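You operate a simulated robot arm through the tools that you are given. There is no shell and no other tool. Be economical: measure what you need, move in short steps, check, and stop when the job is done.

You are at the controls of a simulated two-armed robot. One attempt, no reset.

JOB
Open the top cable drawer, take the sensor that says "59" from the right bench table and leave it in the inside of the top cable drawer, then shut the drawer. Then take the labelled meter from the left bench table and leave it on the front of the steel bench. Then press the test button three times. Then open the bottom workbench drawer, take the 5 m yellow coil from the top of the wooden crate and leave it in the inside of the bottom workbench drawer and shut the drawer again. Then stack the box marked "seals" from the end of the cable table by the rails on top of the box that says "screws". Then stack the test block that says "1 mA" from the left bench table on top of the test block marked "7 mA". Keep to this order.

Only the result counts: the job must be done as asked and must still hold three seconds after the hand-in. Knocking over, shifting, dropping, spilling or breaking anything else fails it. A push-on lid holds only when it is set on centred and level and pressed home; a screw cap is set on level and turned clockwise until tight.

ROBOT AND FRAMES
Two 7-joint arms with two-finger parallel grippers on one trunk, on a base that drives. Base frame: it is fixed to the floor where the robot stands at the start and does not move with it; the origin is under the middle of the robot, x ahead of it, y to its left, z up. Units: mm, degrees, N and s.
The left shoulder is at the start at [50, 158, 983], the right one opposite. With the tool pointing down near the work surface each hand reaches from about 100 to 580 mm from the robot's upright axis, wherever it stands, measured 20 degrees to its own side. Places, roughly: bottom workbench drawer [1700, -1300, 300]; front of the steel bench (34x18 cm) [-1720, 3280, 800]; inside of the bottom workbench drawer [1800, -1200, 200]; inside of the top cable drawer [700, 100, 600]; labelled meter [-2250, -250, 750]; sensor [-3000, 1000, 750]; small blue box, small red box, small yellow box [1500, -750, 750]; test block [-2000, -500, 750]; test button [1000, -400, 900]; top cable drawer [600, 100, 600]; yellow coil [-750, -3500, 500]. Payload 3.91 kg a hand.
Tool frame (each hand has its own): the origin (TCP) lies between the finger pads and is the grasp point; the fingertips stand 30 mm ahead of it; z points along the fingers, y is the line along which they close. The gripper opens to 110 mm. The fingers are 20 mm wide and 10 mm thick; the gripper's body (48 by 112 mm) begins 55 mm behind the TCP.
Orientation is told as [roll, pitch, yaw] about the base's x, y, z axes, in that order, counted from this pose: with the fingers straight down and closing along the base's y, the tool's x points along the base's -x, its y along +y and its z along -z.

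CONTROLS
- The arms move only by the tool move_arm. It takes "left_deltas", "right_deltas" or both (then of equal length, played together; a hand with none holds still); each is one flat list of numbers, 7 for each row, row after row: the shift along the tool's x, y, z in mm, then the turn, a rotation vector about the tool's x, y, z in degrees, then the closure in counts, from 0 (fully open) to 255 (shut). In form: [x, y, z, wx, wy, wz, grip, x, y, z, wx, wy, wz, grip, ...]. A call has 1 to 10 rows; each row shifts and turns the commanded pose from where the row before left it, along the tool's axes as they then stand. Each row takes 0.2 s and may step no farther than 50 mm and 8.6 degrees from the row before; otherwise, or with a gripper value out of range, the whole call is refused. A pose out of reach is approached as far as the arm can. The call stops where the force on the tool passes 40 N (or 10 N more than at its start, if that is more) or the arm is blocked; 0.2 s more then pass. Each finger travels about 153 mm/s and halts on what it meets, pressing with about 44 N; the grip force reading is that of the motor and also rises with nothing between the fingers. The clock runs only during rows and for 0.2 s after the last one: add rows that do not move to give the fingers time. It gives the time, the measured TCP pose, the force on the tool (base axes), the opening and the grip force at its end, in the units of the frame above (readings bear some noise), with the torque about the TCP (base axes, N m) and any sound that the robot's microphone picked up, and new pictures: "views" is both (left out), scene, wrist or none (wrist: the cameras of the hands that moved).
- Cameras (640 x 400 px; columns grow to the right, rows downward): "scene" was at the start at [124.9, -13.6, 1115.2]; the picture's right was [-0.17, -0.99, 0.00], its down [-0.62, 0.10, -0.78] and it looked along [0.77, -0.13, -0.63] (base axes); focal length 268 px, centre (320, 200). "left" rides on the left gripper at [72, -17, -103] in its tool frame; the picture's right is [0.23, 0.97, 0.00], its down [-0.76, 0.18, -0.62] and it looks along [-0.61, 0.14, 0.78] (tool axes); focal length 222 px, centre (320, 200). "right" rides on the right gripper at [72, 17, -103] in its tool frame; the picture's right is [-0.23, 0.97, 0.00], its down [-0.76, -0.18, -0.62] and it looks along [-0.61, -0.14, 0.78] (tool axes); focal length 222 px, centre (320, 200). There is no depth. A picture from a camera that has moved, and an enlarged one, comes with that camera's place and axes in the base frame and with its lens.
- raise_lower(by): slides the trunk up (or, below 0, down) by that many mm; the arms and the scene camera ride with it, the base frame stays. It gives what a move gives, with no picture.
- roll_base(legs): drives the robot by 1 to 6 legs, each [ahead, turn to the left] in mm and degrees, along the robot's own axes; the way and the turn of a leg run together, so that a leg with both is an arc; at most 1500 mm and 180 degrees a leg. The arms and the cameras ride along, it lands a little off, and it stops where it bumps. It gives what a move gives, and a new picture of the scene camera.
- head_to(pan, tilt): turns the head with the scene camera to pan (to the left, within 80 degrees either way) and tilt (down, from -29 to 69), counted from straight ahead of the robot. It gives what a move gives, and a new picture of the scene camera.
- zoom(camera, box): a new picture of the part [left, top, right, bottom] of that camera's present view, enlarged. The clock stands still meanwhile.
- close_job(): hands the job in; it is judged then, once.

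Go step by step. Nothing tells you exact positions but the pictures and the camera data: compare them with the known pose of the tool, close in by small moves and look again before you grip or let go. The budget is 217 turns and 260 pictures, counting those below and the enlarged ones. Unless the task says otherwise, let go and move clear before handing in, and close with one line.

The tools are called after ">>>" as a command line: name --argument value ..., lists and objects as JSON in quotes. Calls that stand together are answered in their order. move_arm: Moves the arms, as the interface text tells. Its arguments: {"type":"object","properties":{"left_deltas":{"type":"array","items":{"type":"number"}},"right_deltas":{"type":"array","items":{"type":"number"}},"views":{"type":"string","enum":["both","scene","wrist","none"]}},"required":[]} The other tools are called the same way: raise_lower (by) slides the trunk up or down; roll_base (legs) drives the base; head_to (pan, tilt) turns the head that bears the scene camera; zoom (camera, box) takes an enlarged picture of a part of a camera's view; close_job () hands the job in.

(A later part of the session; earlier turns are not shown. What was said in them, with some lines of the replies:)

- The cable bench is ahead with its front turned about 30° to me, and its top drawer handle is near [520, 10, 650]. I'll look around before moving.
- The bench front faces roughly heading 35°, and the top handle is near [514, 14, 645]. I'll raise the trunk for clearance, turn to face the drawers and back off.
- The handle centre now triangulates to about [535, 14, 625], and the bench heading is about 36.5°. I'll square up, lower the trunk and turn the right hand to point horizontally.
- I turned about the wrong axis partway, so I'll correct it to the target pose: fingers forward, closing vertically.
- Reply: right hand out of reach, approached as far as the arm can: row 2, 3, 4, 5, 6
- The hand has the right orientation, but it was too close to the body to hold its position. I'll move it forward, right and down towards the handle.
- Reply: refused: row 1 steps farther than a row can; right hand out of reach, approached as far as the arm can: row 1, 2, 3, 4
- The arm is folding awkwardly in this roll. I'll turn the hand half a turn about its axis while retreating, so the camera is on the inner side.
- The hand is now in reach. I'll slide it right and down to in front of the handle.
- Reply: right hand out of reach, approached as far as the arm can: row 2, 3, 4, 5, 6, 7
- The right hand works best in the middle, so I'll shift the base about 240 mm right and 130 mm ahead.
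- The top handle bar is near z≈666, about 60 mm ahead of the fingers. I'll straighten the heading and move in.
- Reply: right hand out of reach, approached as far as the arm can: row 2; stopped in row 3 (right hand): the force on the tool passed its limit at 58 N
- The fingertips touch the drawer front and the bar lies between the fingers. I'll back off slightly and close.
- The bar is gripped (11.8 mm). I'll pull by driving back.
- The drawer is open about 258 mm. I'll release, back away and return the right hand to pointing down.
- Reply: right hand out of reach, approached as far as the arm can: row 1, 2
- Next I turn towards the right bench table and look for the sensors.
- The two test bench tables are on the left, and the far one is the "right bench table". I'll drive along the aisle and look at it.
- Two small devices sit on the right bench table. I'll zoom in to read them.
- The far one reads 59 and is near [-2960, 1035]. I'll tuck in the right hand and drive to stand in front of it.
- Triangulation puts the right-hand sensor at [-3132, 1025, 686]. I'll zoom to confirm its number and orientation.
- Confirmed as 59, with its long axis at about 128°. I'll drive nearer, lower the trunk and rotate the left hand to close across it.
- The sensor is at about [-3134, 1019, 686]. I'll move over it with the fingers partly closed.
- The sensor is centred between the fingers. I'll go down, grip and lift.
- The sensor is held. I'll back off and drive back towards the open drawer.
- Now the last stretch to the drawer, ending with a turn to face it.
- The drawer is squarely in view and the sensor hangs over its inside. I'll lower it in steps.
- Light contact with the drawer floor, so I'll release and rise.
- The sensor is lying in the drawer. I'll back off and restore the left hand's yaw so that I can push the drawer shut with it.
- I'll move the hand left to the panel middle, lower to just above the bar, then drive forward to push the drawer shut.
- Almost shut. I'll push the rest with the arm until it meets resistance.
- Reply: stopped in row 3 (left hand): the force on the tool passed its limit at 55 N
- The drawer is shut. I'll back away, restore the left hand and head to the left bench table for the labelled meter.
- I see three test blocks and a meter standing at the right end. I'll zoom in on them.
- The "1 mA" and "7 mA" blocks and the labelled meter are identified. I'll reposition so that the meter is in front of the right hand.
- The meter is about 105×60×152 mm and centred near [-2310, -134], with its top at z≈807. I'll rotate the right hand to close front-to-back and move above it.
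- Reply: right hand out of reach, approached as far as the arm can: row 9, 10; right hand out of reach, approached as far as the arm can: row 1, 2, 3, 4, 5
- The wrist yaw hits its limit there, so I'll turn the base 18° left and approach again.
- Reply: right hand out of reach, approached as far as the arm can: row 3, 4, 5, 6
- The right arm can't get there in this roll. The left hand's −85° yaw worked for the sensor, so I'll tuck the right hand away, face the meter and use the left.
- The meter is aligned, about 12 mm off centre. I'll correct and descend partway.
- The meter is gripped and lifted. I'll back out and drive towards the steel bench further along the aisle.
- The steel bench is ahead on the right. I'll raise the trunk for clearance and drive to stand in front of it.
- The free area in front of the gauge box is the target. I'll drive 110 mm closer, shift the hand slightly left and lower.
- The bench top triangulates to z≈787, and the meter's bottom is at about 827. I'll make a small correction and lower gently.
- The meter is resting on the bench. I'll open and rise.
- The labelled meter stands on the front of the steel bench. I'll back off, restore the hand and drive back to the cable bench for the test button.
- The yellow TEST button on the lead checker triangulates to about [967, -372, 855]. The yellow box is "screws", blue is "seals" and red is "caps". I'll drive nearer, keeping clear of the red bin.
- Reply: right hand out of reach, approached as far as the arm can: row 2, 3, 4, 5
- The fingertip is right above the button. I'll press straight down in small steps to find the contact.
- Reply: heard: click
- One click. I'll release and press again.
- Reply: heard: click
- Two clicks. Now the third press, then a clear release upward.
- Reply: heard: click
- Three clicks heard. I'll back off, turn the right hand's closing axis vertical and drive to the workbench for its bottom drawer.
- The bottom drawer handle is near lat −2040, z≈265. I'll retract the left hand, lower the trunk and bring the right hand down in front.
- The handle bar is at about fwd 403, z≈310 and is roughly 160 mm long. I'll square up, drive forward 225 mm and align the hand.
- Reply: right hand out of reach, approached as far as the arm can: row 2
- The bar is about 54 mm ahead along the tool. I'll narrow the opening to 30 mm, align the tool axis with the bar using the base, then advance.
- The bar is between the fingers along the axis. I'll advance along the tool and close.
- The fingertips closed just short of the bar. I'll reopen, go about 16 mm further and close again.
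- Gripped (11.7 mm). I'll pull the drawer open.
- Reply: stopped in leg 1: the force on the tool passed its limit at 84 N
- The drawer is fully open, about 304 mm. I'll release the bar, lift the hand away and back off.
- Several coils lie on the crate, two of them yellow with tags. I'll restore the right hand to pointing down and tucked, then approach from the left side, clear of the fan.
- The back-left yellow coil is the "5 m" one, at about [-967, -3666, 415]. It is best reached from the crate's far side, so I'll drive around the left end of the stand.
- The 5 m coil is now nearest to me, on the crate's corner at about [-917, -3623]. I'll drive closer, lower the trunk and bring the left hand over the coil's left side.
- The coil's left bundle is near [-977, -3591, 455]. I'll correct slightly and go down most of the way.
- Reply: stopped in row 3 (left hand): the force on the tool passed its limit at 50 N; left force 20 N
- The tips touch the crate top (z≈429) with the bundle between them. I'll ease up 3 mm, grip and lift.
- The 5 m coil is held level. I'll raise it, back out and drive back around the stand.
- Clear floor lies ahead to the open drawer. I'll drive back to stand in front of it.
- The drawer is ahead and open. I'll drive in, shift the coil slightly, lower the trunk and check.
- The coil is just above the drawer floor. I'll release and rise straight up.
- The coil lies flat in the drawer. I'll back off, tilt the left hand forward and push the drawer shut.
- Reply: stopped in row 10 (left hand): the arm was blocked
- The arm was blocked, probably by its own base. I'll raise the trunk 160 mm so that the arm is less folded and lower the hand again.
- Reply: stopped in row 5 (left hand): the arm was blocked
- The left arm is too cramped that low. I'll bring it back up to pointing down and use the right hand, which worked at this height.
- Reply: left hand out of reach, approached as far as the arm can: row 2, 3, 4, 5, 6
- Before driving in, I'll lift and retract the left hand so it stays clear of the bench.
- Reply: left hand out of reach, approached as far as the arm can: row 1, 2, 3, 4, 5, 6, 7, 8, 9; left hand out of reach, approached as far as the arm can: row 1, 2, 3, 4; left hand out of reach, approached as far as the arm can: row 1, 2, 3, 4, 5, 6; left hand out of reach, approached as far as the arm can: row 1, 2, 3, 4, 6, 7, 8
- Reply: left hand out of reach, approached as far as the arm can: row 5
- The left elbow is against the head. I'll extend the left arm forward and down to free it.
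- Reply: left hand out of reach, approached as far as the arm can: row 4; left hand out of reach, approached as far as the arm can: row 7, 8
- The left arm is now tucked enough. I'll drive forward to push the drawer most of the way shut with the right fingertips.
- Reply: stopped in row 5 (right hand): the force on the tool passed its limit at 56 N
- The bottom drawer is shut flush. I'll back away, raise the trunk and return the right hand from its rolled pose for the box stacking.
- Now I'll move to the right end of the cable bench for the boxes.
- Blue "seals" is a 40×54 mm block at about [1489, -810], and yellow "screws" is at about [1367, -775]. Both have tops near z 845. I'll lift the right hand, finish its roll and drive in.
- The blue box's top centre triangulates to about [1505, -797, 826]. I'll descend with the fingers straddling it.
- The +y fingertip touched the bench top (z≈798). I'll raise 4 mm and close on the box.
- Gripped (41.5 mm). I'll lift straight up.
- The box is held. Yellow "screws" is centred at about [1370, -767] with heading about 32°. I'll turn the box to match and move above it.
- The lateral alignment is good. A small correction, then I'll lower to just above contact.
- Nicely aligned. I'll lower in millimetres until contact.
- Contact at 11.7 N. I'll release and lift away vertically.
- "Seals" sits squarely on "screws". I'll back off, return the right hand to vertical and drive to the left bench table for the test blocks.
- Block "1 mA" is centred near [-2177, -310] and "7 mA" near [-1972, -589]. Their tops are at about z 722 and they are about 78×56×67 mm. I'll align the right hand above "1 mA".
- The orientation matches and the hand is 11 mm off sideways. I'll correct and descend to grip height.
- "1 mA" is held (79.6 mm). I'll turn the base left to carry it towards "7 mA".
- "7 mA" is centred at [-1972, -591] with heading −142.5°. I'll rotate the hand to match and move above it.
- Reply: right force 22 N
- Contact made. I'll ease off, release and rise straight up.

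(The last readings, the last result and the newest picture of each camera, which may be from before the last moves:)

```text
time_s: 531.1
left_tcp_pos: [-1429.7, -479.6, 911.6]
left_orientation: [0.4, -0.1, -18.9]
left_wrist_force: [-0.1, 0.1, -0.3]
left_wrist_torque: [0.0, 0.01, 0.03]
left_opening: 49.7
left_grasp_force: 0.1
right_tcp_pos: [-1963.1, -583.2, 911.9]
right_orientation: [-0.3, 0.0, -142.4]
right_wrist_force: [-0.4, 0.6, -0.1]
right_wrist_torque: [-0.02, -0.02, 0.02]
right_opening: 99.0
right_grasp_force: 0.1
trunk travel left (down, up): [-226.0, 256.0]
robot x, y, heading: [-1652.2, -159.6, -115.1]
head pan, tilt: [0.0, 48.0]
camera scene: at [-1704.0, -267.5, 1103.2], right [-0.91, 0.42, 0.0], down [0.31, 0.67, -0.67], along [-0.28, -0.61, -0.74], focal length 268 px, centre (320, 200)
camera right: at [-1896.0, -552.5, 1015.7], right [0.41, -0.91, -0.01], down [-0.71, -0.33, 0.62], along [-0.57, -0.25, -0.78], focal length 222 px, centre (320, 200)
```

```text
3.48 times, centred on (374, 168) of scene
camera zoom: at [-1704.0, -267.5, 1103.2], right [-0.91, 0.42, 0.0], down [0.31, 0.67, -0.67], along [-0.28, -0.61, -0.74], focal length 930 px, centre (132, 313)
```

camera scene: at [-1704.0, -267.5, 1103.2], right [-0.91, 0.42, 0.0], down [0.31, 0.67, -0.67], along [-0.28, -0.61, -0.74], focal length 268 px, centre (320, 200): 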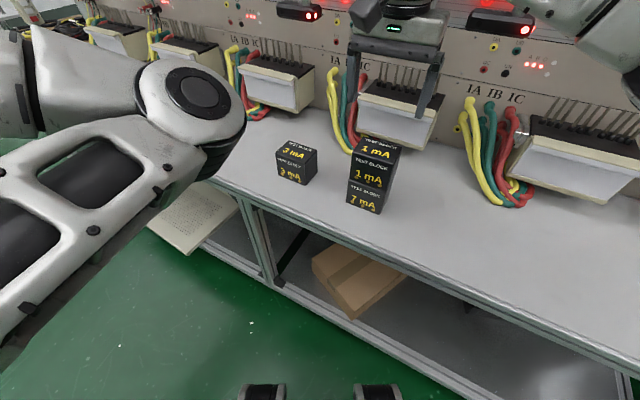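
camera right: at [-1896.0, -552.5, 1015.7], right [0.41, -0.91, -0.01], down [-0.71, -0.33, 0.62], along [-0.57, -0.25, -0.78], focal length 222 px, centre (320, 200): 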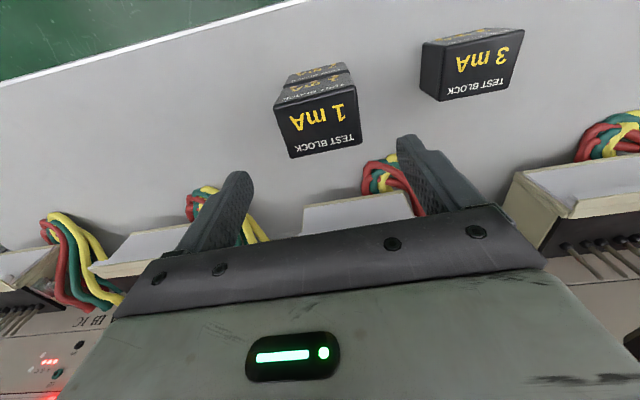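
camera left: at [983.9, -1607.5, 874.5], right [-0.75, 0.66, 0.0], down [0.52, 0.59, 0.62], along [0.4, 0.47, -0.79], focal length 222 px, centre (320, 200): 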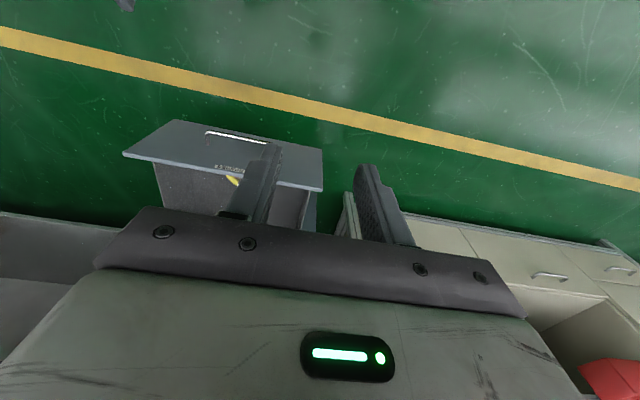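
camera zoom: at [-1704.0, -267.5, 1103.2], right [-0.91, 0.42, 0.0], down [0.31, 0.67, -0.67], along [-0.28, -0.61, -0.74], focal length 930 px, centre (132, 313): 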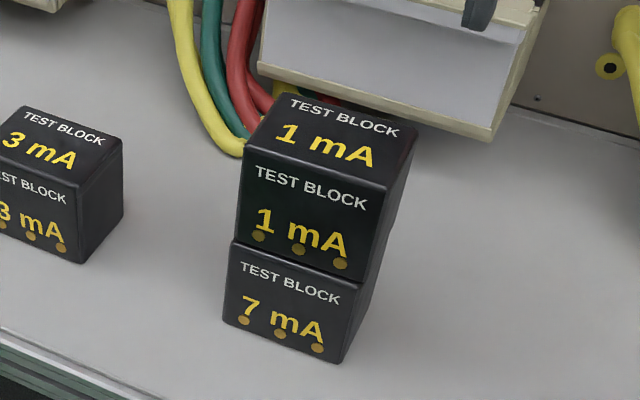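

"1 mA" stands squarely on "7 mA". I'll back clear and hand in.

>>> roll_base --legs '[[-300, 0]]'

```text
time_s: 533.2
left_tcp_pos: [-1306.5, -212.9, 911.7]
left_orientation: [0.4, -0.1, -19.0]
left_wrist_force: [0.9, 0.6, 0.3]
left_wrist_torque: [0.01, 0.01, 0.0]
left_opening: 49.8
left_grasp_force: 0.0
right_tcp_pos: [-1839.6, -316.2, 909.4]
right_orientation: [-0.3, 0.1, -142.6]
right_wrist_force: [-0.1, 0.1, 0.4]
right_wrist_torque: [0.0, 0.02, -0.01]
right_opening: 99.0
right_grasp_force: 0.1
trunk travel left (down, up): [-226.0, 256.0]
robot x, y, heading: [-1531.5, 106.3, -114.9]
head pan, tilt: [0.0, 48.0]
camera scene: at [-1579.3, -0.5, 1103.3], right [-0.91, 0.42, 0.0], down [0.32, 0.67, -0.67], along [-0.28, -0.61, -0.74], focal length 268 px, centre (320, 200)
```

scene: 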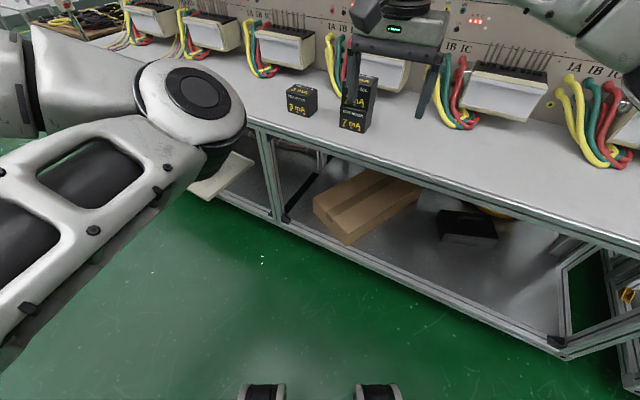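

The stack is standing, both hands are empty and clear, and all six parts are done in order, so I'm handing in.

>>> close_job

```text
The job is handed in.
```

I finished all six parts in the order you asked and handed the job in; I have not seen the judge's verdict.
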